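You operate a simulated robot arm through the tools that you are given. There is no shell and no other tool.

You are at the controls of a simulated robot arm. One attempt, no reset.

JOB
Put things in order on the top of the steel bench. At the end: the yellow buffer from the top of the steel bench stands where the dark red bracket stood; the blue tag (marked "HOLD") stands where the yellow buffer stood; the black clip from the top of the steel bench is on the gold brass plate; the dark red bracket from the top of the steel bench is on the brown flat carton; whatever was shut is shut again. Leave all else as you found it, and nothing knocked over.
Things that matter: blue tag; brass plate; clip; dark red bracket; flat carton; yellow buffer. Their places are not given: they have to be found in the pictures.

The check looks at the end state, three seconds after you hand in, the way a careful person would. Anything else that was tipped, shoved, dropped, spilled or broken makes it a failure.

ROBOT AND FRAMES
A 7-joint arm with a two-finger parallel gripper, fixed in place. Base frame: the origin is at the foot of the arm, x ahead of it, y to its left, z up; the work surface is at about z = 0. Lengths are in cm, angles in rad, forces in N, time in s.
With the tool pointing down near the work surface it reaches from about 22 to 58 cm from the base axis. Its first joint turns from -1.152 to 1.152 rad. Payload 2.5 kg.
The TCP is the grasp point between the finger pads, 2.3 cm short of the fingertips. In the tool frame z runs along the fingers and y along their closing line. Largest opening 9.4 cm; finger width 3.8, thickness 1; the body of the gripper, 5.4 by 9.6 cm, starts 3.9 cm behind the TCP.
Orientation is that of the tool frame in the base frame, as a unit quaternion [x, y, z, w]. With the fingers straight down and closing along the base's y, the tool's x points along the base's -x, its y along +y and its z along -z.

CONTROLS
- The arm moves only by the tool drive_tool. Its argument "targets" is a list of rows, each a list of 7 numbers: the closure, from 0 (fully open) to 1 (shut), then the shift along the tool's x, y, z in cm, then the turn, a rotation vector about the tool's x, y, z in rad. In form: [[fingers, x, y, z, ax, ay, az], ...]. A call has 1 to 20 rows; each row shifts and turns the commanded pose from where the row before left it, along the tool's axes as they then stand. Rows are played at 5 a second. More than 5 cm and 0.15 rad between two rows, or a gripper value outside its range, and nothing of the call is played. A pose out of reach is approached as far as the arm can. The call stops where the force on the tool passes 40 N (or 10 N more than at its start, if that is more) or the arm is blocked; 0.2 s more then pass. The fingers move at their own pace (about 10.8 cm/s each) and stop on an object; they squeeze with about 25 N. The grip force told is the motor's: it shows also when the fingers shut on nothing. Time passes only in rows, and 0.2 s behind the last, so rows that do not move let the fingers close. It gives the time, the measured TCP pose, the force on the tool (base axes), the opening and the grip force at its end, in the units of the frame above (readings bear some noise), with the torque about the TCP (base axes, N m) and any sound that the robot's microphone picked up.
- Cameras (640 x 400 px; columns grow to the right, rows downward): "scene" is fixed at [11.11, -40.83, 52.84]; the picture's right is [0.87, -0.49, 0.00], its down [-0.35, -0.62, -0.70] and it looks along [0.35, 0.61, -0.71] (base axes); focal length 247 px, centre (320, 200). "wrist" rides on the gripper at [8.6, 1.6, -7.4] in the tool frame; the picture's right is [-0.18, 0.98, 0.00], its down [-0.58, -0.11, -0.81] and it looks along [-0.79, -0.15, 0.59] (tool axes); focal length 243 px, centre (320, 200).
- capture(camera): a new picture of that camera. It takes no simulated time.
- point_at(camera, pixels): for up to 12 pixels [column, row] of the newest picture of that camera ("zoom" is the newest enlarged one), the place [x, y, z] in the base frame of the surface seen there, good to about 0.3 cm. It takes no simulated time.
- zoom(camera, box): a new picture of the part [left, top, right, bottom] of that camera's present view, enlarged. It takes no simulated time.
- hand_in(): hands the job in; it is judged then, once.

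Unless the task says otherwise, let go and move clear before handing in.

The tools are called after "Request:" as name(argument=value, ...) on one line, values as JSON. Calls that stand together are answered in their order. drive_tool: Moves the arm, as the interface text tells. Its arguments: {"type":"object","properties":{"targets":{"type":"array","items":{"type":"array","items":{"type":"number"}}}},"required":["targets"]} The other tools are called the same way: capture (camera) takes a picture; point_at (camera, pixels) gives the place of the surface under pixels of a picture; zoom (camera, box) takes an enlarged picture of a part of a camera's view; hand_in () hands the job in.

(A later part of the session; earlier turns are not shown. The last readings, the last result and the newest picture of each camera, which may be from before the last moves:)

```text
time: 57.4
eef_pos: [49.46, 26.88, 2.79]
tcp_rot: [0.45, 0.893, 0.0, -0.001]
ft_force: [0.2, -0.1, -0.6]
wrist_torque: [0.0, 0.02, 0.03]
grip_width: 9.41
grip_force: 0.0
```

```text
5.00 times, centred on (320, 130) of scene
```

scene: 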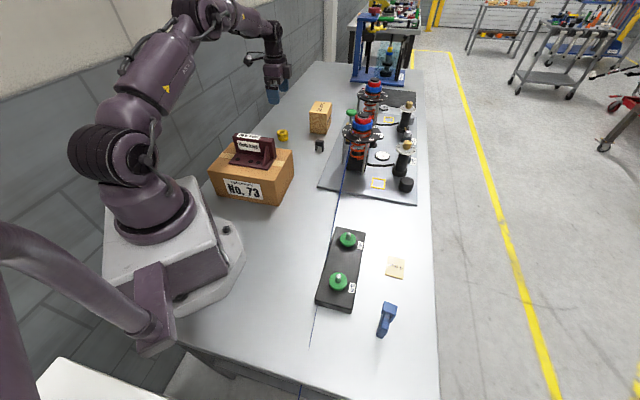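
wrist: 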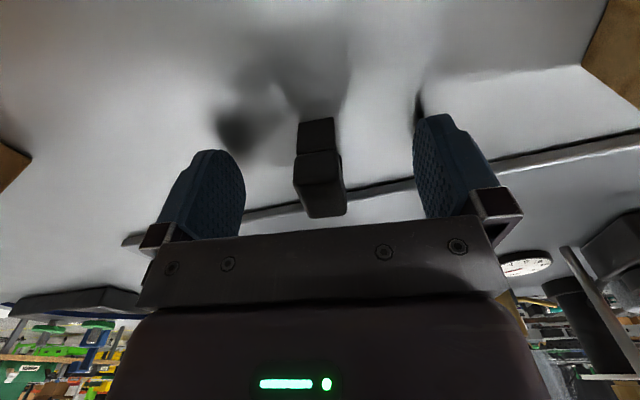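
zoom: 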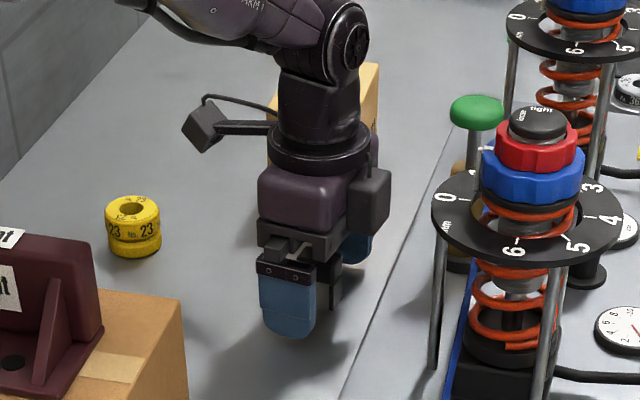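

The clip is between the fingers. I'll close gently and check the grip.

Request:
drive_tool(targets=[[0.4, 0, 0, 0, 0, 0, 0], [0.65, 0, 0, 0, 0, 0, 0], [0.8, 0, 0, 0, 0, 0, 0], [1, 0, 0, 0, 0, 0, 0], [1, 0, 0, 0, 0, 0, 0], [1, 0, 0, 0, 0, 0, 0]])

Request:
capture(camera="wrist")

Request:
zoom(camera="scene", box=[280, 90, 360, 170])

```text
time: 58.8
eef_pos: [49.36, 26.86, 2.83]
tcp_rot: [0.451, 0.893, 0.0, 0.0]
ft_force: [0.4, 0.1, 0.6]
wrist_torque: [0.0, 0.02, 0.01]
grip_width: 1.88
grip_force: 24.8
```

```text
taken
```

wrist: 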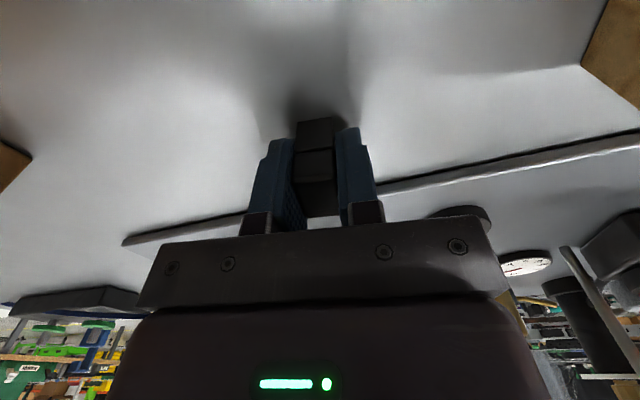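

```text
5.00 times, centred on (320, 130) of scene
```

zoom: 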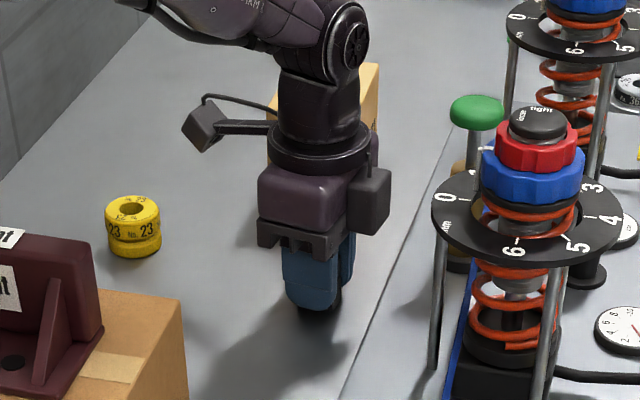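

The clip is gripped at width 1.88. I'll lift it, then carry it high over to above the brass plate.

Request:
drive_tool(targets=[[1, 0, 0, -1, 0, 0, 0], [1, 0, 0, -3, 0, 0, 0], [1, 0, 0, -4, 0, 0, 0], [1, 0, 0, -4, 0, 0, 0], [1, -0.67, -2.09, -3.24, 0, 0, 0], [1, -0.67, -2.09, -3.24, 0, 0, 0], [1, -0.67, -2.09, -3.24, 0, 0, 0], [1, -0.67, -2.09, -3.24, 0, 0, 0], [1, -0.67, -2.09, -3.24, 0, 0, 0], [1, 0, 0, 0, 0, 0, 0]])

Request:
capture(camera="wrist")

Request:
capture(camera="scene")

```text
time: 61.0
eef_pos: [42.88, 18.01, 30.74]
tcp_rot: [0.45, 0.893, -0.001, -0.001]
ft_force: [-0.4, 0.0, -0.4]
wrist_torque: [0.05, 0.02, 0.02]
grip_width: 1.89
grip_force: 25.4
```

```text
taken
```

wrist: 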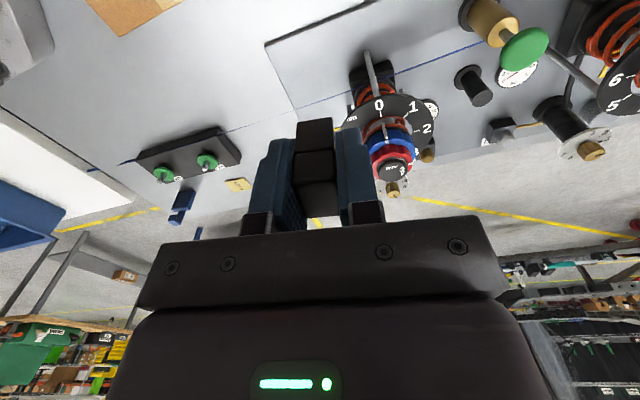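

```text
taken
```

scene: 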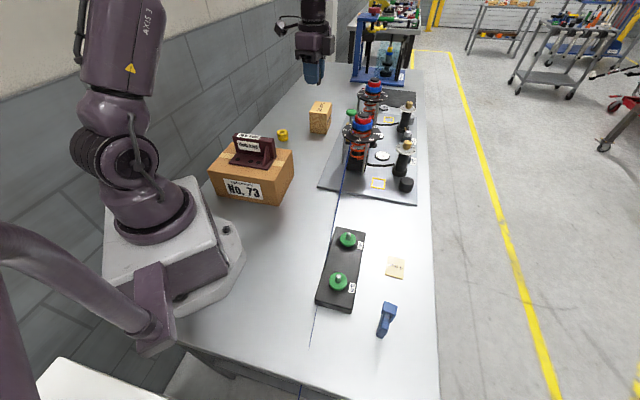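

The clip is held securely. I'll measure the brass plate's corners in the clear scene view, then travel over.

Request:
zoom(camera="scene", box=[375, 245, 420, 290])

Request:
drive_tool(targets=[[1, -3.26, -2.66, 0, 0, 0, 0], [1, -3.26, -2.66, 0, 0, 0, 0], [1, -3.26, -2.66, 0, 0, 0, 0], [1, -3.26, -2.66, 0, 0, 0, 0], [1, -3.26, -2.66, 0, 0, 0, 0], [1, -3.26, -2.66, 0, 0, 0, 0], [1, -3.26, -2.66, 0, 0, 0, 0], [1, -3.26, -2.66, 0, 0, 0, 0], [1, 0, 0, 0, 0, 0, 0]])

Request:
capture(camera="wrist")

```text
8.89 times, centred on (398, 268) of scene
```

zoom: 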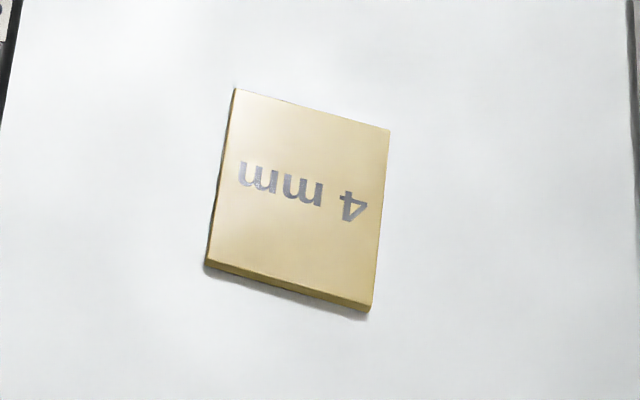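

```text
time: 63.0
eef_pos: [41.49, -15.72, 30.96]
tcp_rot: [0.45, 0.893, 0.0, 0.0]
ft_force: [-0.8, 0.0, 0.1]
wrist_torque: [-0.03, -0.02, -0.03]
grip_width: 1.91
grip_force: 24.5
```

```text
taken
```

wrist: 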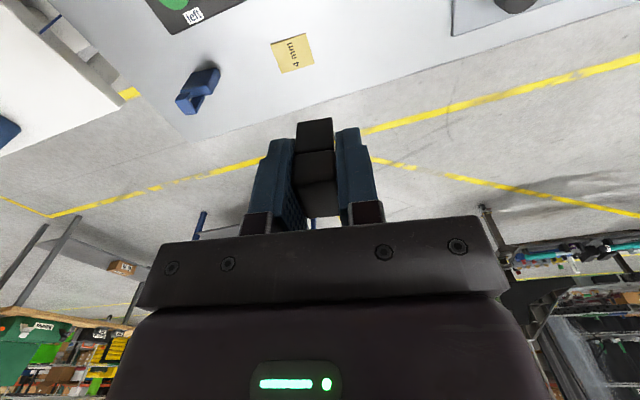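

The plate is in view in both pictures. I'll query its corners from both cameras.

Request:
point_at(camera="zoom", pixels=[[238, 94], [384, 133], [369, 298], [210, 255], [296, 195]])

Request:
point_at(camera="wrist", pixels=[[272, 42], [305, 35], [312, 66], [279, 72], [292, 54]])

```text
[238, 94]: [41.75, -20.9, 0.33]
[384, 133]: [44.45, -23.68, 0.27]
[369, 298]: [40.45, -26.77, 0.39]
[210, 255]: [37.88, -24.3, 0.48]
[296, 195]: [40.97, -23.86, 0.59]
```

```text
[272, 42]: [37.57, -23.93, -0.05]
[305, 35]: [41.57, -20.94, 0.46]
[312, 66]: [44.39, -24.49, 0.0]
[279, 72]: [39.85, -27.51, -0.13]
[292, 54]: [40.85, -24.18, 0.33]
```

The plate's centre is about (41.1,-23.9) with its top at z≈0.4. I'll align the clip with it and descend to TCP z≈10.

Request:
drive_tool(targets=[[1, 0, 0, 0, 0, 0, -0.11], [1, -0.957, -0.973, 3.493, 0, 0, 0], [1, -0.957, -0.973, 3.493, 0, 0, 0], [1, -0.957, -0.973, 3.493, 0, 0, 0], [1, -0.957, -0.973, 3.493, 0, 0, 0], [1, -0.957, -0.973, 3.493, 0, 0, 0], [1, -0.957, -0.973, 3.493, 0, 0, 0], [1, 0, 0, 0, 0, 0, 0]])

Request:
capture(camera="wrist")

Request:
zoom(camera="scene", box=[340, 210, 460, 330])

```text
time: 64.8
eef_pos: [40.98, -23.91, 9.87]
tcp_rot: [0.401, 0.916, 0.0, 0.001]
ft_force: [-0.5, 0.4, -0.2]
wrist_torque: [-0.04, -0.01, -0.01]
grip_width: 1.88
grip_force: 25.5
```

```text
taken
```

wrist: 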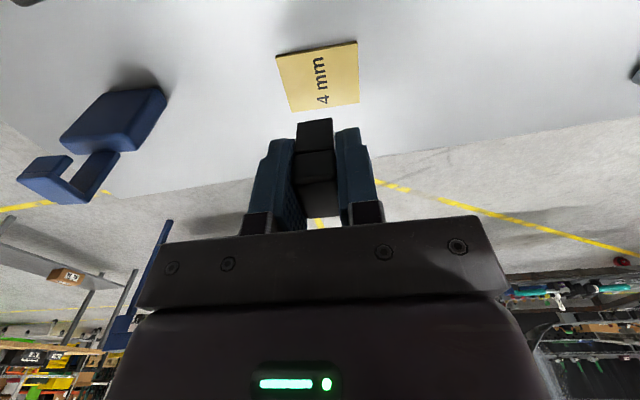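

```text
3.33 times, centred on (400, 270) of scene
```

zoom: 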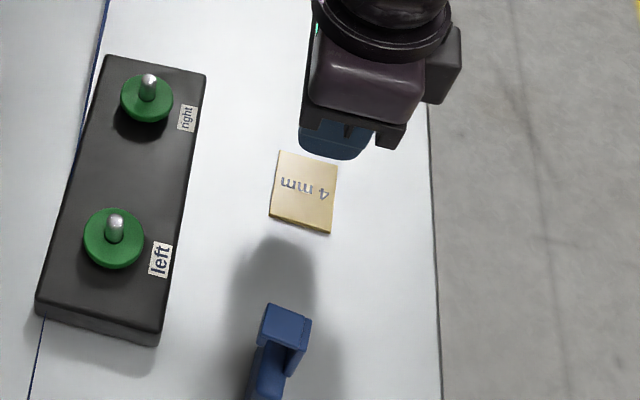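

The clip hangs above the plate. I'll refine the plate's centre from this closer wrist view.

Request:
point_at(camera="wrist", pixels=[[279, 57], [355, 43], [357, 101], [294, 109], [320, 78], [315, 130], [315, 175], [300, 180], [330, 178]])

```text
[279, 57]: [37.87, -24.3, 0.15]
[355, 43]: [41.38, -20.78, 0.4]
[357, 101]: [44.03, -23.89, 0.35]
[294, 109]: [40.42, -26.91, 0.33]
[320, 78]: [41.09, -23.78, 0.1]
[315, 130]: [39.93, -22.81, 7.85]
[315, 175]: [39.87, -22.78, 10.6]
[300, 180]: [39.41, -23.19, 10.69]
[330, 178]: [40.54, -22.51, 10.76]
```

The plate centre (41.0,-23.95) lies under the TCP, and the clip's centre is about 0.25 cm off along tool x. I'll correct that and descend to just above the plate.

Request:
drive_tool(targets=[[1, -0.25, 0, 2.5, 0, 0, 0], [1, 0, 0, 2.5, 0, 0, 0], [1, 0, 0, 1.25, 0, 0, 0], [1, 0, 0, 0, 0, 0, 0]])

Request:
capture(camera="wrist")

Request:
zoom(camera="scene", box=[365, 230, 435, 300])

```text
time: 65.8
eef_pos: [41.1, -24.19, 3.62]
tcp_rot: [0.401, 0.916, 0.0, -0.001]
ft_force: [-0.5, 0.1, 0.6]
wrist_torque: [-0.03, -0.02, -0.01]
grip_width: 1.86
grip_force: 24.4
```

```text
taken
```

wrist: 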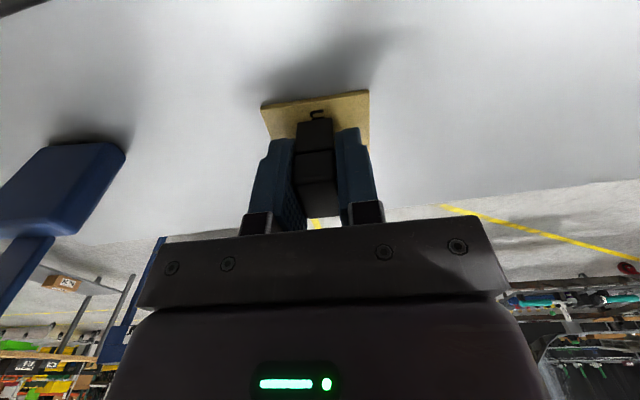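

```text
5.71 times, centred on (400, 265) of scene
```

zoom: 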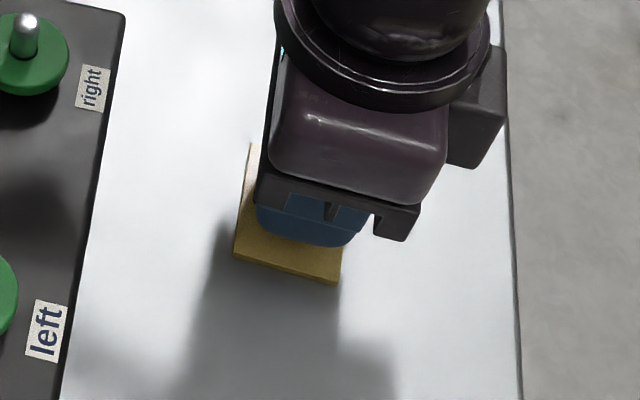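

The clip is centred over the plate, about 0.4 cm up. I'll lower in small steps until contact.

Request:
drive_tool(targets=[[1, 0, 0, 0.2, 0, 0, 0], [1, 0, 0, 0.1, 0, 0, 0], [1, 0, 0, 0, 0, 0, 0]])

```text
time: 66.6
eef_pos: [41.14, -24.06, 3.38]
tcp_rot: [0.4, 0.917, 0.0, 0.001]
ft_force: [0.0, 0.0, -0.1]
wrist_torque: [-0.01, -0.03, 0.02]
grip_width: 1.88
grip_force: 24.6
```

Request:
drive_tool(targets=[[1, 0, 0, 0.08, 0, 0, 0], [1, 0, 0, 0.05, 0, 0, 0], [1, 0, 0, 0, 0, 0, 0]])

```text
time: 67.4
eef_pos: [41.16, -24.13, 3.38]
tcp_rot: [0.401, 0.916, 0.0, 0.0]
ft_force: [0.2, 1.8, 2.9]
wrist_torque: [0.01, 0.02, 0.0]
grip_width: 1.88
grip_force: 24.9
```

A light contact of +2.9 N shows. I'll press 0.04 more to confirm, then release.

Request:
drive_tool(targets=[[1, 0, 0, 0.04, 0, 0, 0], [1, 0, 0, 0, 0, 0, 0]])

```text
time: 68.0
eef_pos: [41.06, -24.15, 3.21]
tcp_rot: [0.4, 0.916, 0.0, -0.001]
ft_force: [-0.5, -1.1, 3.4]
wrist_torque: [0.03, 0.06, 0.03]
grip_width: 1.89
grip_force: 25.4
```

Contact is holding at about 3.4 N. I'll open the fingers slowly and check the clip.

Request:
drive_tool(targets=[[0.85, 0, 0, 0, 0, 0, 0], [0.7, 0, 0, 0, 0, 0, 0], [0.5, 0, 0, 0, 0, 0, 0], [0.4, 0, 0, 0, 0, 0, 0], [0.4, 0, 0, 0, 0, 0, 0]])

Request:
capture(camera="wrist")

Request:
zoom(camera="scene", box=[365, 230, 435, 300])

```text
time: 69.2
eef_pos: [41.27, -24.12, 3.25]
tcp_rot: [0.401, 0.916, 0.0, 0.0]
ft_force: [-0.5, 0.1, -0.2]
wrist_torque: [-0.01, 0.01, 0.0]
grip_width: 5.63
grip_force: 0.1
```

```text
taken
```

wrist: 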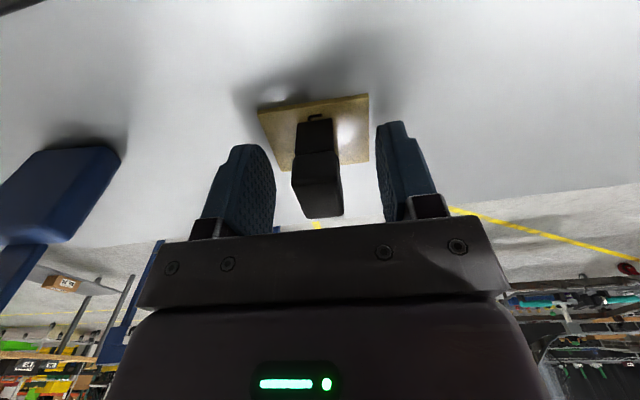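

```text
5.71 times, centred on (400, 265) of scene
```

zoom: 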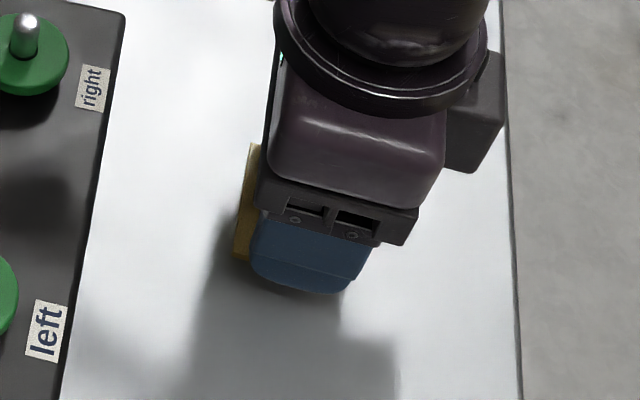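

The clip stands on the plate between the opened fingers. I'll rise straight up to clear it and verify in the scene.

Request:
drive_tool(targets=[[0.3, 0, 0, -1, 0, 0, 0], [0, 0, 0, -3, 0, 0, 0], [0, 0, 0, -4, 0, 0, 0], [0, 0, 0, -4, 0, 0, 0], [0, 0, 0, -4, 0, 0, 0], [0, 0, 0, 0, 0, 0, 0]])

Request:
capture(camera="scene")

Request:
zoom(camera="scene", box=[360, 230, 430, 340])

Request:
capture(camera="wrist")

```text
time: 70.6
eef_pos: [40.97, -23.98, 19.38]
tcp_rot: [0.401, 0.916, 0.0, 0.0]
ft_force: [0.5, 0.0, -0.2]
wrist_torque: [0.02, 0.01, -0.01]
grip_width: 9.42
grip_force: 0.0
```

```text
taken
```

scene: 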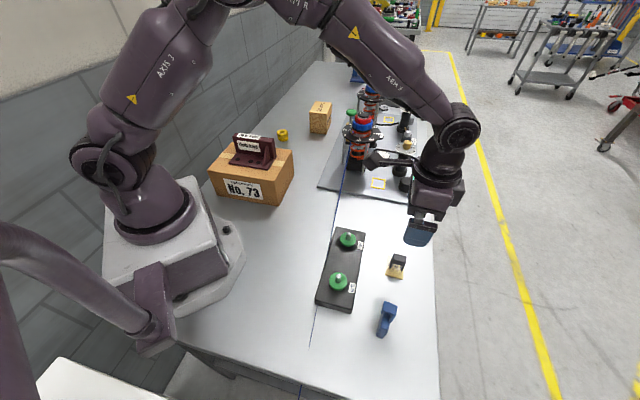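

```text
3.64 times, centred on (395, 285) of scene
```

zoom: 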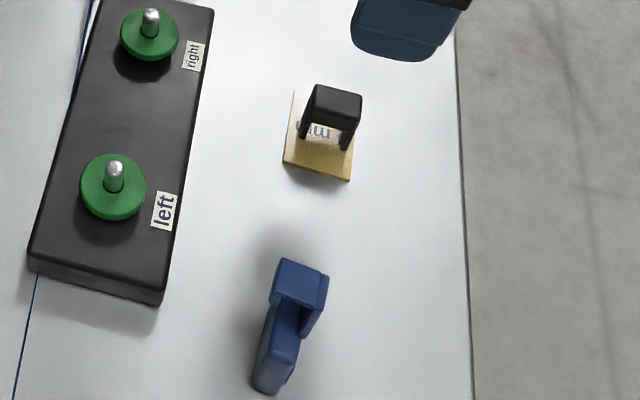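

```text
taken
```

wrist: 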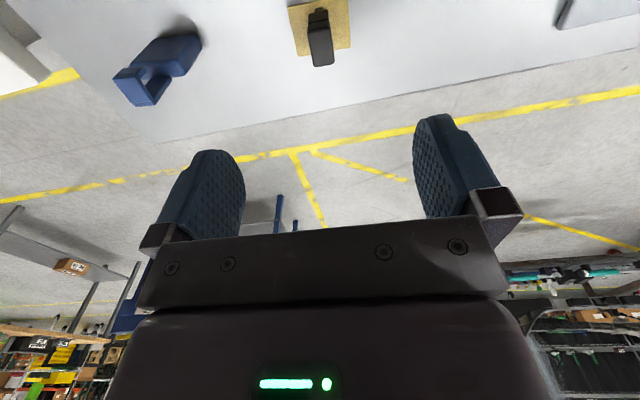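

The clip stands upright on the plate. Next I'll move to a viewing spot for the HOLD tag, aligning yaw with its slab.

Request:
drive_tool(targets=[[0, 0, 0, -0.6, 0, 0, 0.097], [0, 1.3, -3.5, 0, 0, 0, 0], [0, 1.3, -3.5, 0, 0, 0, 0], [0, 1.3, -3.5, 0, 0, 0, 0], [0, 1.3, -3.5, 0, 0, 0, 0], [0, 0, 0, 0, 0, 0, 0]])

Request:
capture(camera="wrist")

Request:
zoom(camera="wrist", box=[220, 0, 420, 150])

Request:
zoom(camera="scene", box=[375, 240, 425, 290])

```text
time: 72.0
eef_pos: [26.73, -28.49, 19.72]
tcp_rot: [0.444, 0.896, 0.0, 0.001]
ft_force: [0.0, 0.0, -0.7]
wrist_torque: [0.02, 0.02, 0.01]
grip_width: 9.4
grip_force: 0.1
```

```text
taken
```

wrist: 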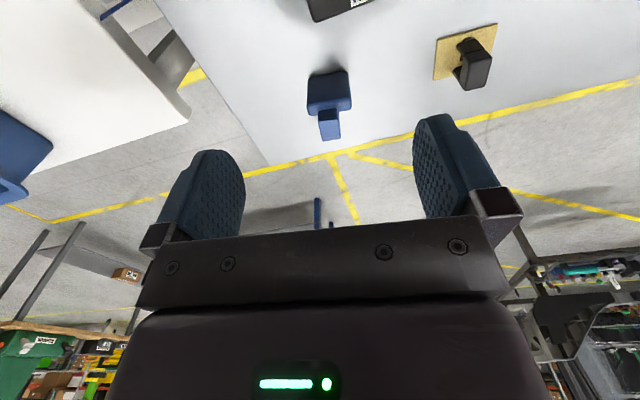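

```text
2.67 times, centred on (320, 75) of wrist
```

zoom: 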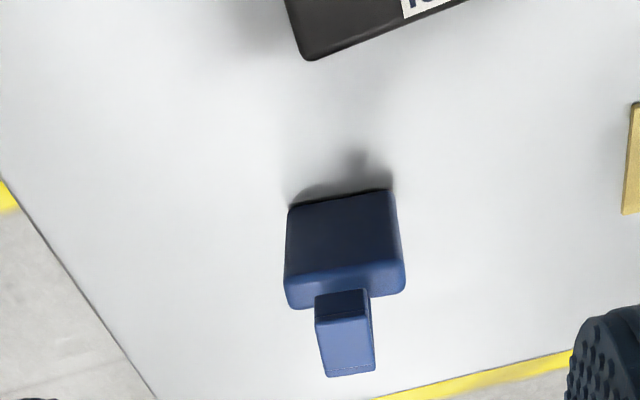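

```text
8.00 times, centred on (400, 265) of scene
```

zoom: 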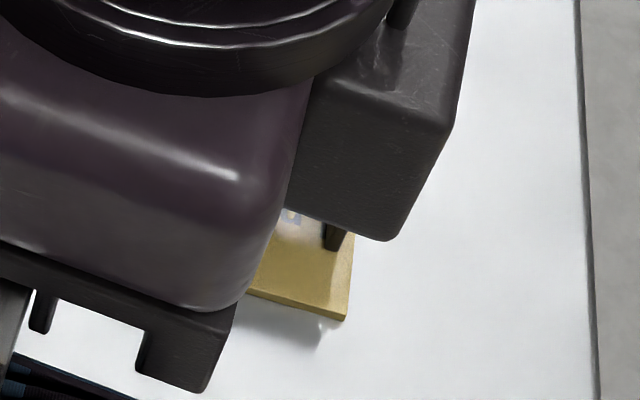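

The wrist shows the tag's back face and hook. I'll zoom tighter and measure its slab ends.

Request:
zoom(camera="wrist", box=[290, 55, 370, 150])

Request:
point_at(camera="zoom", pixels=[[235, 120], [445, 100], [225, 220], [440, 210], [235, 262], [455, 235], [330, 180], [345, 245], [300, 265], [405, 250], [330, 340], [345, 290]])

```text
4.21 times, centred on (330, 102) of wrist
```

zoom: 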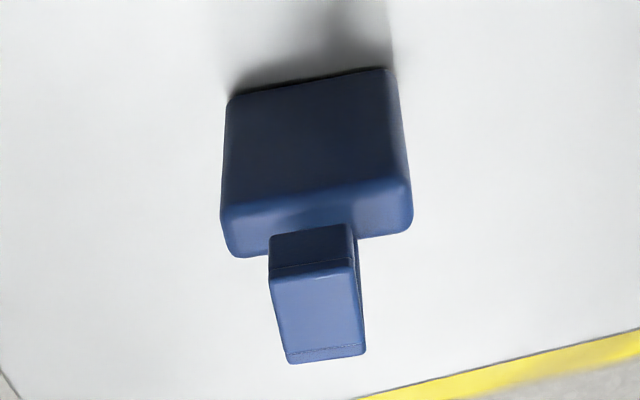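

```text
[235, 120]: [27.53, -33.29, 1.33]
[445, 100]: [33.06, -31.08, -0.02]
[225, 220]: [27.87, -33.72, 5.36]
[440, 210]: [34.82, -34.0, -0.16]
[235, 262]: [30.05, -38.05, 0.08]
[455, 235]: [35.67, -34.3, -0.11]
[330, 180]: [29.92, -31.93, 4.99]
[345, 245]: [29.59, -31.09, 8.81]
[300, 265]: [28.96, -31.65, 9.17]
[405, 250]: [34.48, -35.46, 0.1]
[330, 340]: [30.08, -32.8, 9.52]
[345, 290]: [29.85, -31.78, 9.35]
```

I'll query the exact slab corners visible here: top edge (222,210)–(408,185) and far top edge (237,255)–(410,228).

Request:
point_at(camera="zoom", pixels=[[233, 103], [380, 77], [229, 207], [400, 187], [243, 248], [404, 224], [315, 205], [250, 225], [390, 210], [228, 150], [395, 120], [310, 90]])

Request:
point_at(camera="zoom", pixels=[[272, 240], [352, 230], [278, 278], [352, 270], [290, 358], [362, 350], [225, 190], [407, 180], [260, 160], [370, 150], [230, 240], [408, 215]])

```text
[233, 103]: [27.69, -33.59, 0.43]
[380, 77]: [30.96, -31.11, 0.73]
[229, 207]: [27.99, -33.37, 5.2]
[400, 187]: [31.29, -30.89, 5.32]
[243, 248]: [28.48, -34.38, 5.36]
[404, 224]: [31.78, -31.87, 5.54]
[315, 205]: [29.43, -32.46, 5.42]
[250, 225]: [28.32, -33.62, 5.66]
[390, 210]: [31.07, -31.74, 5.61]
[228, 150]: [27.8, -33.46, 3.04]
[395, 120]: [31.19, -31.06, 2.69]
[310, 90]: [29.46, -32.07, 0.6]
```

```text
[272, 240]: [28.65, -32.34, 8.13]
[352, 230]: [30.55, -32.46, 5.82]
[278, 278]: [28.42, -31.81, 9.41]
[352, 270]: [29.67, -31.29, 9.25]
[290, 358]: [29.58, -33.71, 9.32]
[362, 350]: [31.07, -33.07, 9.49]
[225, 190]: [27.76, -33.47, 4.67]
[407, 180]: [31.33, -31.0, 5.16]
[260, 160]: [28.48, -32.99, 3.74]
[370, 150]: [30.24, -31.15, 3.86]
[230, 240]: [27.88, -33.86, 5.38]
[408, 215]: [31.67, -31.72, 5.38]
```

The slab centre is about (29.92,-32.75), 4.3 cm long at about 36°. I'll move above it, offset 0.8 cm to the HOLD side, at z≈13.

Request:
drive_tool(targets=[[0, 0, 0, 0, 0, 0, 0.017], [0, -2.04, 0.013, 2.24, 0, 0, 0], [0, -2.04, 0.013, 2.24, 0, 0, 0], [0, -2.04, 0.013, 2.24, 0, 0, 0], [0, 0, 0, 0, 0, 0, 0]])

Request:
capture(camera="wrist")

Request:
zoom(camera="scene", box=[340, 260, 440, 360])

```text
time: 73.2
eef_pos: [30.58, -33.45, 13.28]
tcp_rot: [0.452, 0.892, 0.0, 0.0]
ft_force: [0.4, -0.2, 0.5]
wrist_torque: [0.01, 0.01, 0.01]
grip_width: 9.4
grip_force: 0.1
```

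```text
taken
```

wrist: 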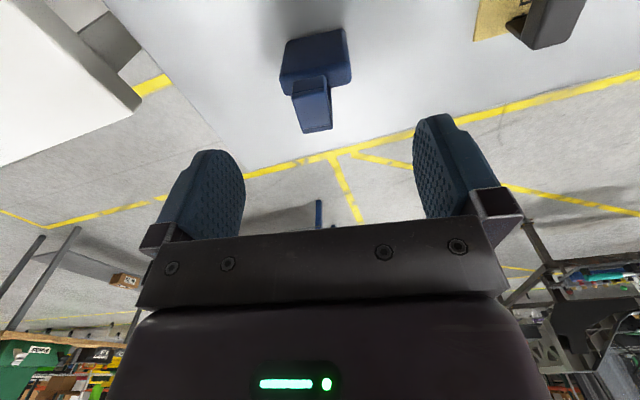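

```text
4.00 times, centred on (390, 310) of scene
```

zoom: 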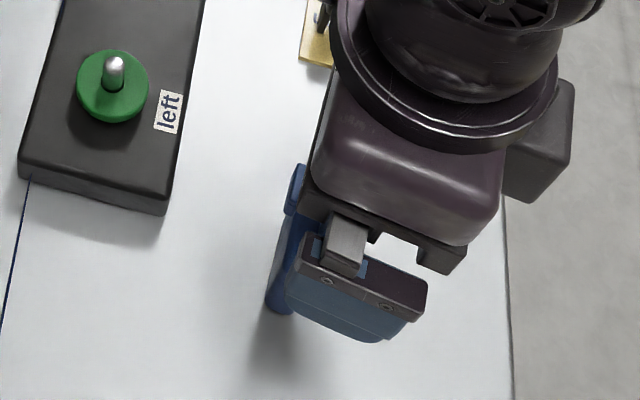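

The tool is over the tag and the slab is visible between the fingers. I'll re-measure from here for centring.

Request:
zoom(camera="wrist", box=[265, 20, 365, 140])

```text
3.33 times, centred on (315, 80) of wrist
```

zoom: 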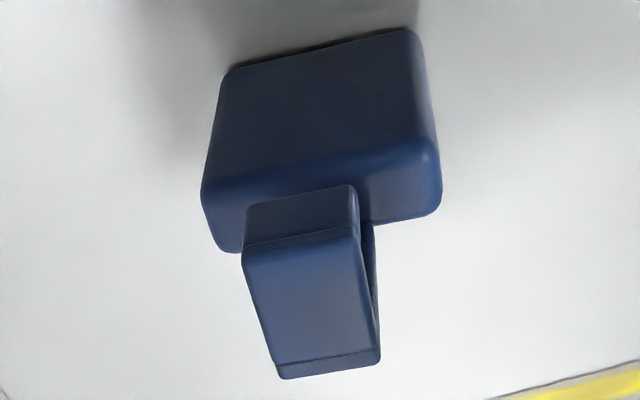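

Request:
point_at(camera="zoom", pixels=[[228, 80], [412, 38], [207, 190], [432, 160], [220, 240], [435, 205], [320, 120], [225, 140], [420, 100], [385, 195], [230, 215], [300, 60]])

```text
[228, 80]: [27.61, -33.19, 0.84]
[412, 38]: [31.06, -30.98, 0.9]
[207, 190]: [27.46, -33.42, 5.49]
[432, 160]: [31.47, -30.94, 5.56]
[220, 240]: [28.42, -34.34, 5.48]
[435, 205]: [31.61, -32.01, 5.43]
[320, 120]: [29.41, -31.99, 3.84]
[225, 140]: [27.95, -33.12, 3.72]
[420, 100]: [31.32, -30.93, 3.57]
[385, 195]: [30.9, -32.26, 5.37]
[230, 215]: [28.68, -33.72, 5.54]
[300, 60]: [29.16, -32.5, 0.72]
```

The ray geometry shows the slab is parallel to the closing axis, with its centre 0.13 cm toward -y of the tool. I'll correct that and descend to TCP z≈6.1.

Request:
drive_tool(targets=[[0, 0, -0.13, 2.4, 0, 0, 0], [0, 0, 0, 2.4, 0, 0, 0], [0, 0, 0, 2.0, 0, 0, 0], [0, 0, 0, 0, 0, 0, 0]])

Request:
capture(camera="wrist")

Request:
zoom(camera="scene", box=[340, 260, 440, 360])

```text
time: 74.2
eef_pos: [30.4, -33.5, 6.26]
tcp_rot: [0.452, 0.892, 0.0, 0.0]
ft_force: [0.9, -0.4, -0.4]
wrist_torque: [0.02, 0.03, -0.02]
grip_width: 9.42
grip_force: 0.1
```

```text
taken
```

wrist: 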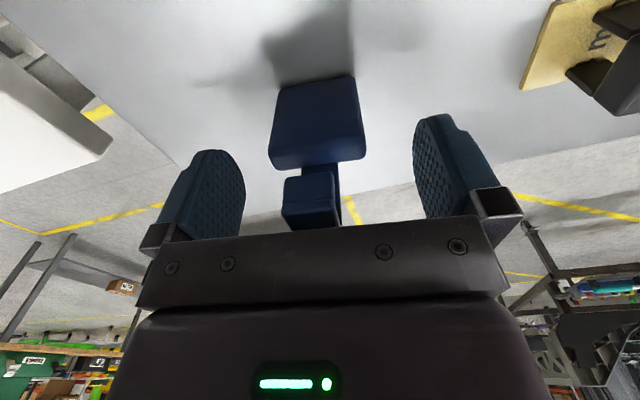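

```text
4.00 times, centred on (390, 310) of scene
```

zoom: 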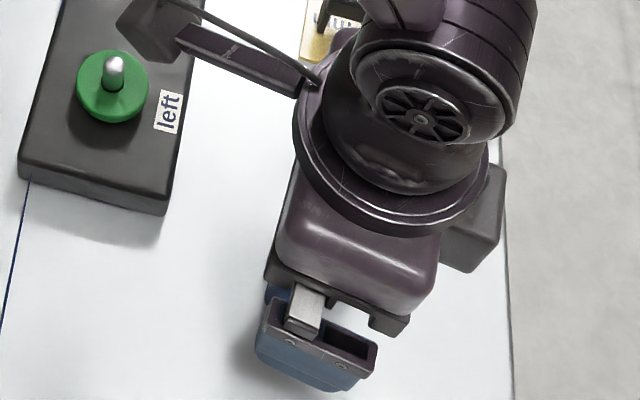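

The slab is centred along the closing axis; its back face is about 1.7 cm along tool x. I'll shift 0.25 cm toward it, lower slightly to 6.1, and close gradually.

Request:
drive_tool(targets=[[0, 0.25, 0, 0.15, 0, 0, 0], [0.3, 0, 0, 0, 0, 0, 0], [0.45, 0, 0, 0, 0, 0, 0], [0.6, 0, 0, 0, 0, 0, 0], [1, 0, 0, 0, 0, 0, 0], [1, 0, 0, 0, 0, 0, 0], [1, 0, 0, 0, 0, 0, 0]])

Request:
capture(camera="wrist")

Request:
zoom(camera="scene", box=[340, 260, 440, 360])

```text
time: 75.8
eef_pos: [30.13, -33.21, 6.21]
tcp_rot: [0.452, 0.892, 0.0, -0.001]
ft_force: [0.0, 0.0, 0.1]
wrist_torque: [0.02, 0.02, -0.01]
grip_width: 4.5
grip_force: 25.0
```

```text
taken
```

wrist: 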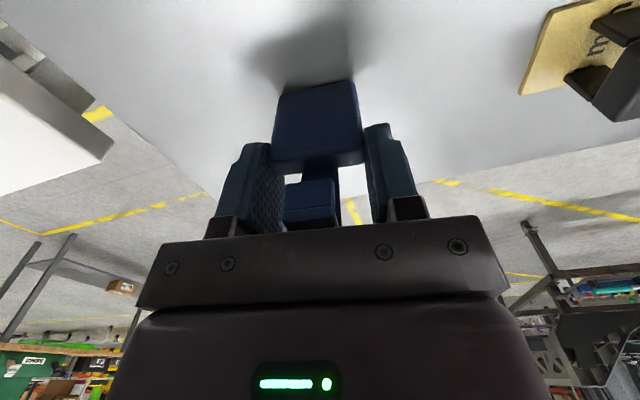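

```text
4.00 times, centred on (390, 310) of scene
```

zoom: 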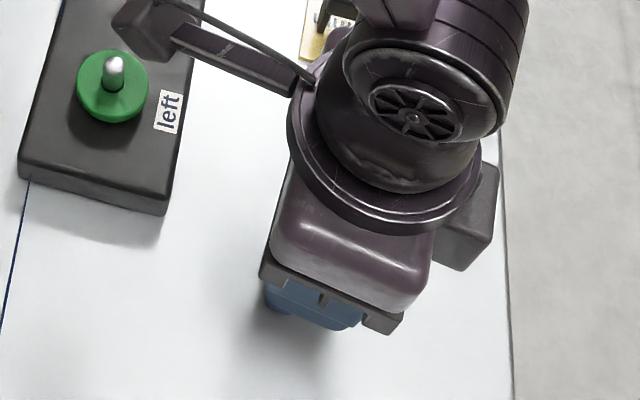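

The tag is gripped at width 4.5. I'll lift slowly and check that it stays upright.

Request:
drive_tool(targets=[[1, 0, 0, -0.5, 0, 0, 0], [1, 0, 0, -1.5, 0, 0, 0], [1, 0, 0, -3, 0, 0, 0], [1, 0, 0, -4, 0, 0, 0], [1, 0, 0, 0, 0, 0, 0]])

Request:
capture(camera="wrist")

Request:
capture(camera="scene")

Request:
zoom(camera="scene", box=[340, 230, 460, 340])

```text
time: 77.0
eef_pos: [30.14, -33.22, 15.27]
tcp_rot: [0.451, 0.892, 0.0, 0.0]
ft_force: [-0.4, 0.0, -0.1]
wrist_torque: [-0.04, 0.01, -0.02]
grip_width: 4.47
grip_force: 25.0
```

```text
taken
```

wrist: 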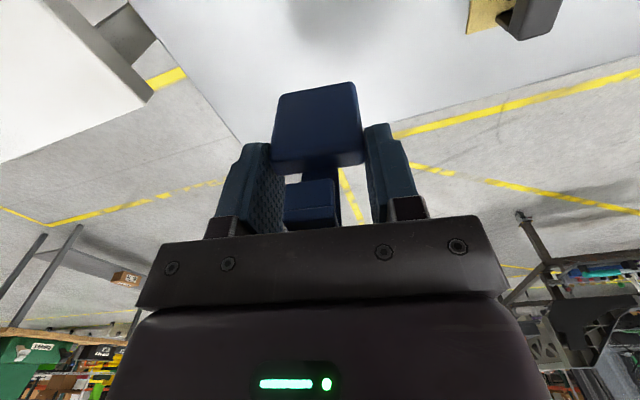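

```text
taken
```

scene: 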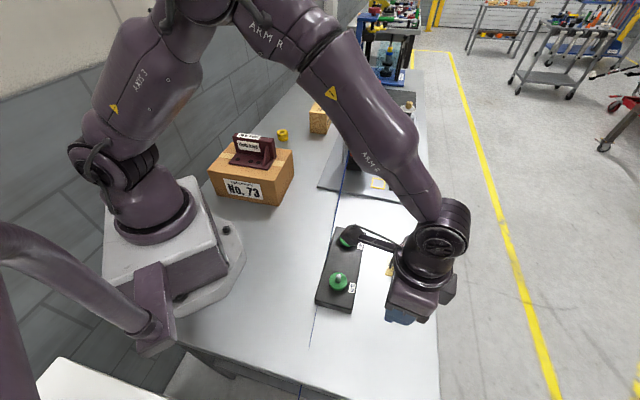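

```text
3.64 times, centred on (400, 285) of scene
```

zoom: 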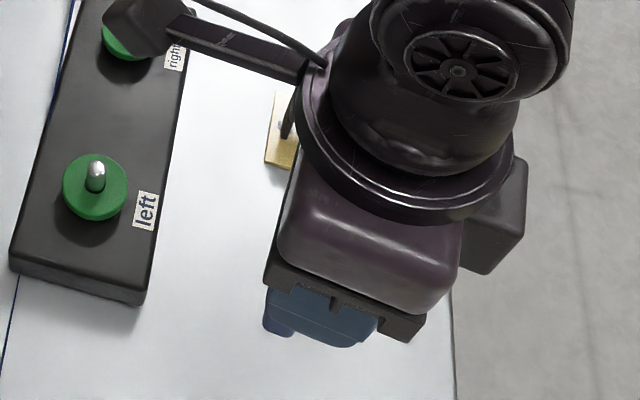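

The tag is held upright, with its slab centre about 0.55 cm along tool x from the TCP. I'll raise it, turn it parallel to the cord, and carry it to a point 2.5 cm outside its target on the side away from the cord.

Request:
drive_tool(targets=[[1, 0, 0, -3.67, 0, 0, 0], [1, 0, 0, -3.67, 0, 0, 0], [1, 0, 0, -3.67, 0, 0, 0], [1, 0, 0, 0, 0, 0, -0.11], [1, 0, 0, 0, 0, 0, -0.11], [1, 1.138, 3.664, 0, 0, 0, 0], [1, 1.138, 3.664, 0, 0, 0, 0], [1, 1.138, 3.664, 0, 0, 0, 0], [1, 1.138, 3.664, 0, 0, 0, 0], [1, 1.138, 3.664, 0, 0, 0, 0], [1, 1.138, 3.664, 0, 0, 0, 0], [1, 1.138, 3.664, 0, 0, 0, 0], [1, 1.138, 3.664, 0, 0, 0, 0], [1, 0, 0, 0, 0, 0, 0]])

Request:
capture(camera="wrist")

Request:
capture(camera="scene")

```text
time: 80.0
eef_pos: [42.82, -4.99, 25.98]
tcp_rot: [0.352, 0.936, 0.0, 0.0]
ft_force: [-0.5, -0.6, -0.2]
wrist_torque: [0.01, 0.0, -0.01]
grip_width: 4.5
grip_force: 25.0
```

```text
taken
```

wrist: 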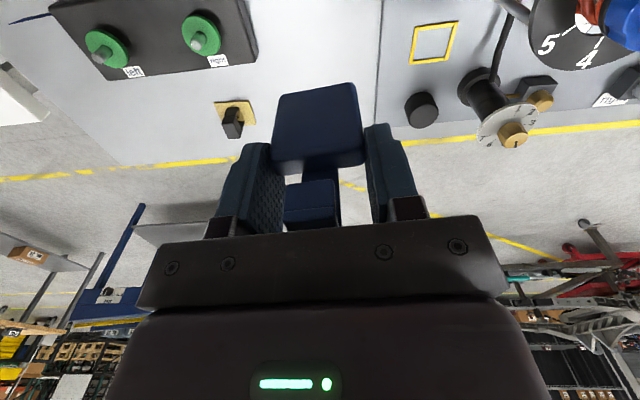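

```text
taken
```

scene: 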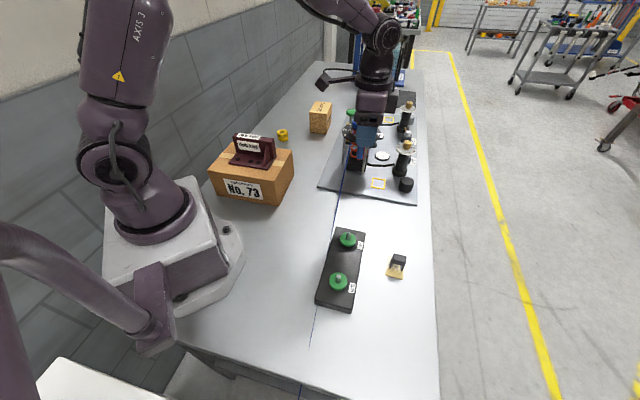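

The tag is held upright beside the target. I'll descend to TCP z≈10 and check the cord clearance.

Request:
drive_tool(targets=[[1, 0, 0, 4, 0, 0, 0], [1, 0, 0, 4, 0, 0, 0], [1, 0, 0, 4, 0, 0, 0], [1, 0, 0, 4, 0, 0, 0], [1, 0, 0, 0, 0, 0, 0]])

Request:
capture(camera="wrist")

Request:
zoom(camera="scene", box=[290, 140, 410, 240])

```text
time: 81.2
eef_pos: [42.86, -5.31, 10.2]
tcp_rot: [0.352, 0.936, -0.001, 0.0]
ft_force: [-0.1, 0.2, -0.2]
wrist_torque: [-0.02, 0.0, -0.01]
grip_width: 4.47
grip_force: 25.2
```

```text
taken
```

wrist: 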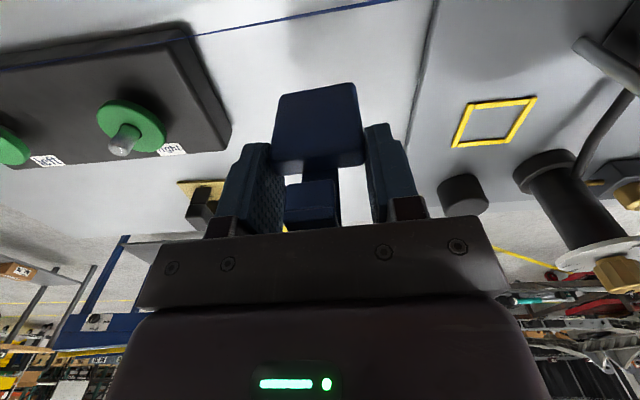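

```text
4.00 times, centred on (350, 190) of scene
```

zoom: 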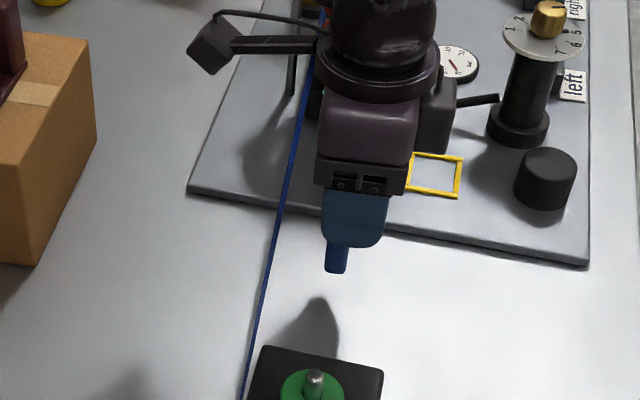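

The cord lies about 4.95 cm from the TCP along tool x. I'll descend to z≈6.7, then slide 1.5 cm toward it and check again.

Request:
drive_tool(targets=[[1, 0, 0, 2.5, 0, 0, 0], [1, 0, 0, 1.0, 0, 0, 0], [1, 0, 0, 0, 0, 0, 0], [1, 0.75, -0.05, 0, 0, 0, 0], [1, 0.75, 0, 0, 0, 0, 0], [1, 0, 0, 0, 0, 0, 0]])

Request:
capture(camera="wrist")

Request:
zoom(camera="scene", box=[310, 160, 390, 230])

```text
time: 82.6
eef_pos: [41.51, -4.18, 6.57]
tcp_rot: [0.351, 0.936, 0.0, 0.0]
ft_force: [-0.3, 0.1, -0.7]
wrist_torque: [0.03, 0.02, 0.01]
grip_width: 4.48
grip_force: 25.3
```

```text
taken
```

wrist: 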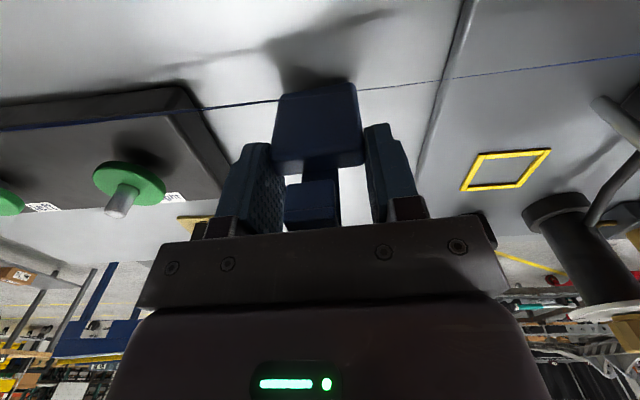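

```text
5.71 times, centred on (350, 195) of scene
```

zoom: 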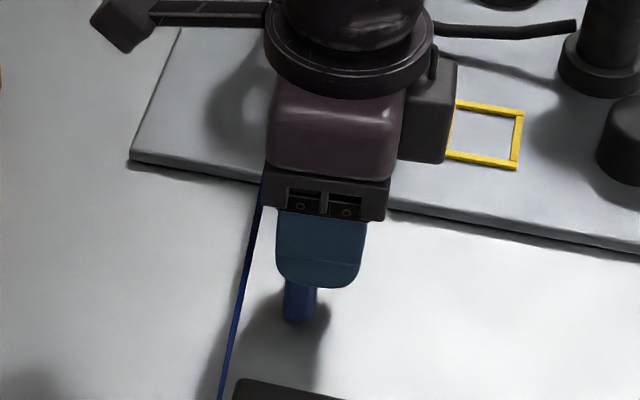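

In the wrist view the cord's line at (270,101) seems to vanish across the slab. I'll zoom in to see whether it passes in front of or behind it.

Request:
zoom(camera="wrist", box=[230, 60, 400, 190])

Request:
zoom(camera="wrist", box=[265, 70, 375, 130])

```text
3.08 times, centred on (315, 125) of wrist
```

zoom: 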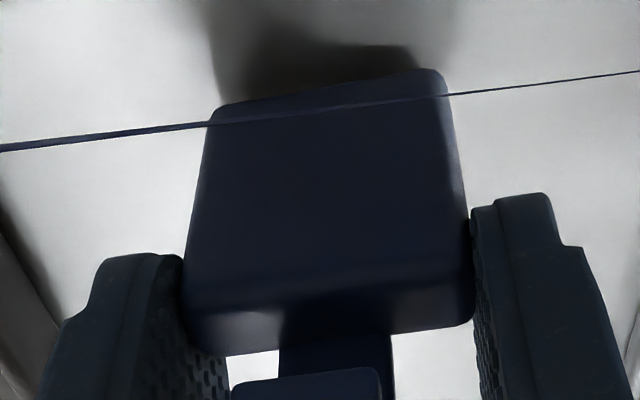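

```text
5.82 times, centred on (320, 100) of wrist
```

zoom: 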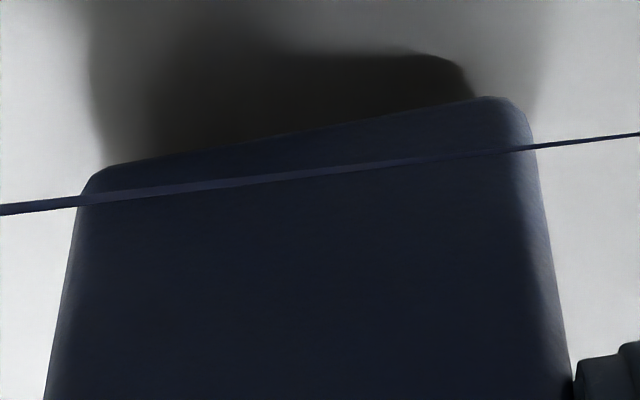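

The cord passes in front of the slab on the camera side, as expected, at about 3.2 cm from the TCP. I'll slide 0.95 cm more and check the clearance again.

Request:
drive_tool(targets=[[1, 0.5, 0, 0, 0, 0, 0], [1, 0.45, 0, 0, 0, 0, 0], [1, 0, 0, 0, 0, 0, 0]])

Request:
capture(camera="wrist")

Request:
zoom(camera="wrist", box=[220, 70, 420, 190])

Request:
zoom(camera="scene", box=[325, 180, 375, 230])

```text
time: 83.4
eef_pos: [40.65, -3.6, 6.65]
tcp_rot: [0.351, 0.936, -0.001, 0.0]
ft_force: [0.1, 0.2, 0.6]
wrist_torque: [-0.02, 0.03, -0.01]
grip_width: 4.49
grip_force: 24.7
```

```text
taken
```

wrist: 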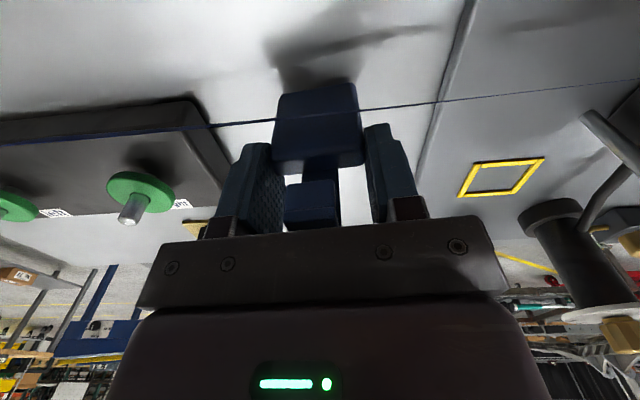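

```text
3.20 times, centred on (320, 130) of wrist
```

zoom: 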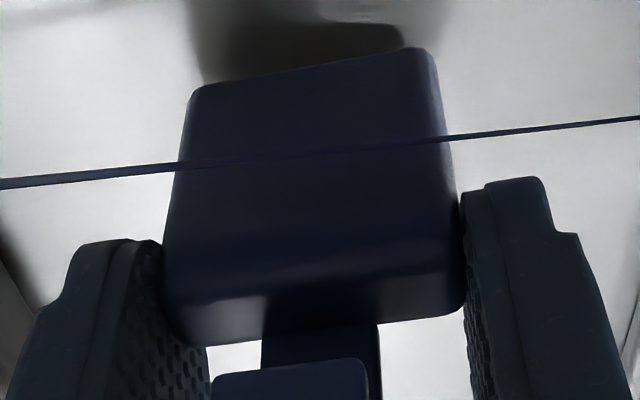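

```text
8.00 times, centred on (350, 205) of scene
```

zoom: 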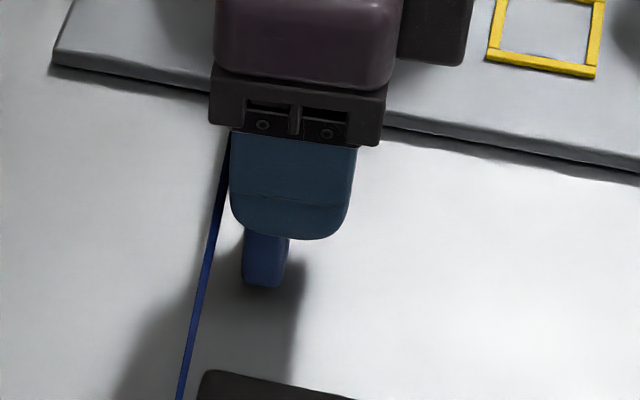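

The cord is now about 2.2 cm from the TCP, leaving clearance to both slab and fingers. I'll lower the tag in small steps.

Request:
drive_tool(targets=[[1, 0, 0, 0.2, 0, 0, 0], [1, 0, 0, 0.1, 0, 0, 0], [1, 0, 0, 0, 0, 0, 0]])

Request:
capture(camera="wrist")

```text
time: 84.2
eef_pos: [40.7, -3.65, 6.35]
tcp_rot: [0.351, 0.936, 0.0, 0.0]
ft_force: [0.1, -1.1, -0.8]
wrist_torque: [0.0, 0.04, -0.02]
grip_width: 4.51
grip_force: 24.6
```

```text
taken
```

wrist: 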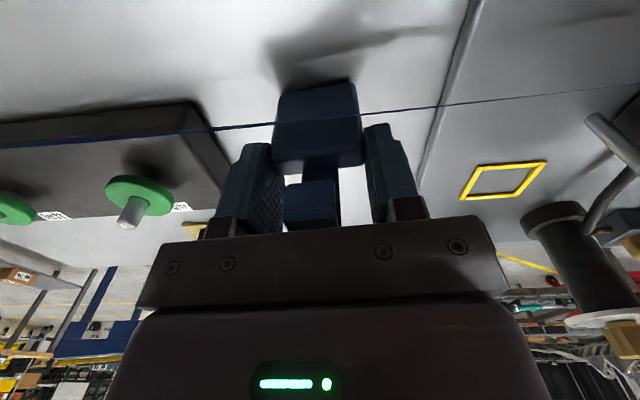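

Request:
drive_tool(targets=[[1, 0, 0, 0.1, 0, 0, 0], [1, 0, 0, 0.06, 0, 0, 0], [1, 0, 0, 0, 0, 0, 0]])

```text
time: 85.0
eef_pos: [40.64, -3.69, 6.2]
tcp_rot: [0.351, 0.936, 0.0, 0.0]
ft_force: [0.1, -0.2, -0.8]
wrist_torque: [-0.05, -0.02, -0.05]
grip_width: 4.47
grip_force: 24.4
```

No contact yet at z≈6.2. I'll continue down in finer steps.

Request:
drive_tool(targets=[[1, 0, 0, 0.06, 0, 0, 0], [1, 0, 0, 0.05, 0, 0, 0], [1, 0, 0, 0, 0, 0, 0]])

```text
time: 85.8
eef_pos: [40.77, -3.71, 6.13]
tcp_rot: [0.351, 0.936, 0.0, 0.0]
ft_force: [-3.3, -0.1, 7.0]
wrist_torque: [0.0, 0.15, -0.03]
grip_width: 4.49
grip_force: 25.7
```

Contact is confirmed at +7 N with the tag on the bench. I'll open slowly and check that it stays standing.

Request:
drive_tool(targets=[[1, 0, 0, -0.02, 0, 0, 0], [0.5, 0, 0, 0, 0, 0, 0], [0.45, 0, 0, 0, 0, 0, 0], [0.35, 0, 0, 0, 0, 0, 0], [0.25, 0, 0, 0, 0, 0, 0], [0.25, 0, 0, 0, 0, 0, 0]])

Request:
capture(camera="wrist")

Request:
zoom(camera="scene", box=[315, 170, 385, 230])

```text
time: 87.2
eef_pos: [40.77, -3.61, 6.17]
tcp_rot: [0.351, 0.936, 0.001, 0.0]
ft_force: [-0.4, 0.6, -0.5]
wrist_torque: [-0.03, 0.02, 0.01]
grip_width: 7.04
grip_force: 0.0
```

```text
taken
```

wrist: 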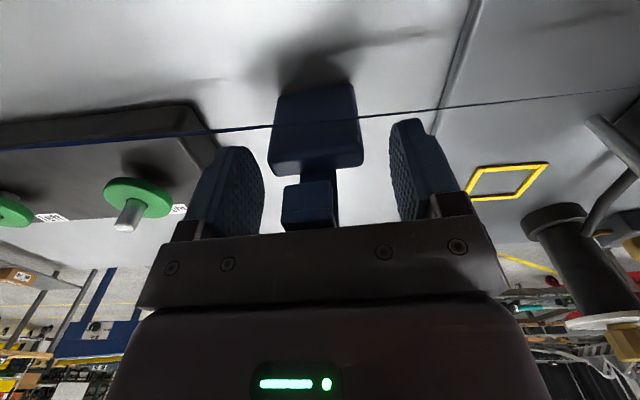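

```text
6.67 times, centred on (350, 200) of scene
```

zoom: 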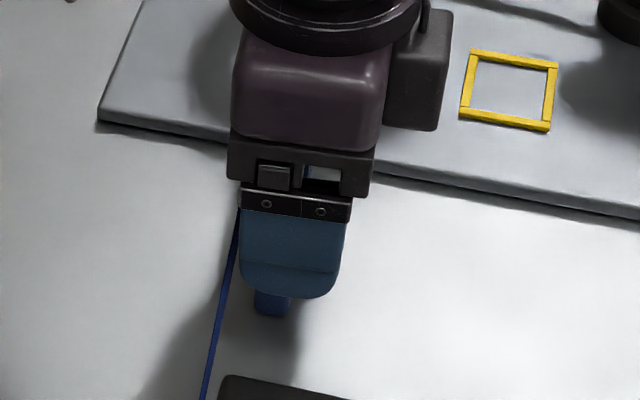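

The tag stands on its own beside the cord. I'll shift 0.4 cm away from the cord and rise straight up well clear.

Request:
drive_tool(targets=[[0.25, -0.4, 0, 0, 0, 0, 0], [0.25, 0, 0, -1.5, 0, 0, 0], [0.25, 0, 0, -3, 0, 0, 0], [0.25, 0, 0, -4, 0, 0, 0], [0.1, 0, 0, -4, 0, 0, 0], [0, 0, 0, -4, 0, 0, 0], [0, 0, 0, -4, 0, 0, 0], [0, 0, 0, 0, 0, 0, 0]])

Request:
capture(camera="wrist")

Request:
capture(camera="scene")

```text
time: 89.0
eef_pos: [41.2, -3.9, 26.77]
tcp_rot: [0.351, 0.936, 0.001, 0.001]
ft_force: [0.0, -0.2, -0.7]
wrist_torque: [0.0, 0.01, 0.0]
grip_width: 9.41
grip_force: 0.0
```

```text
taken
```

wrist: 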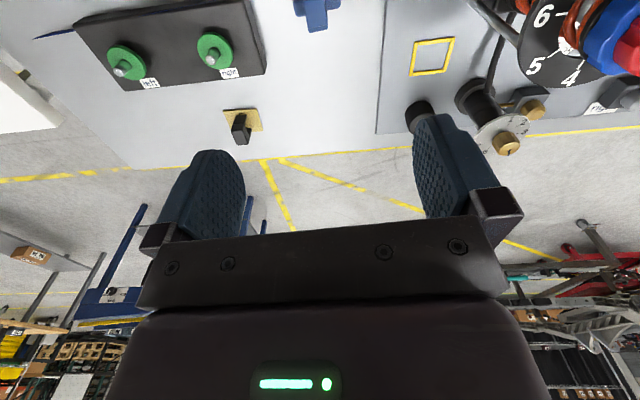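

```text
taken
```

scene: 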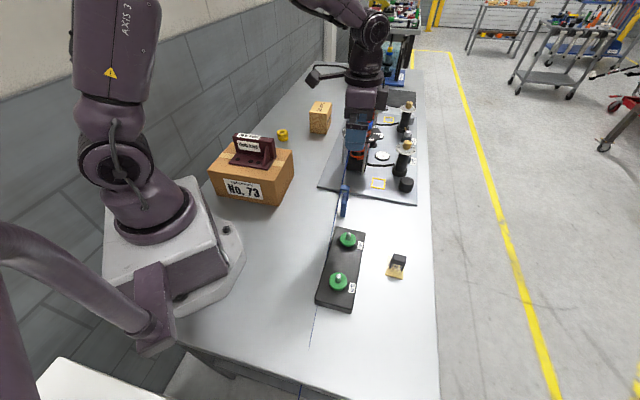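

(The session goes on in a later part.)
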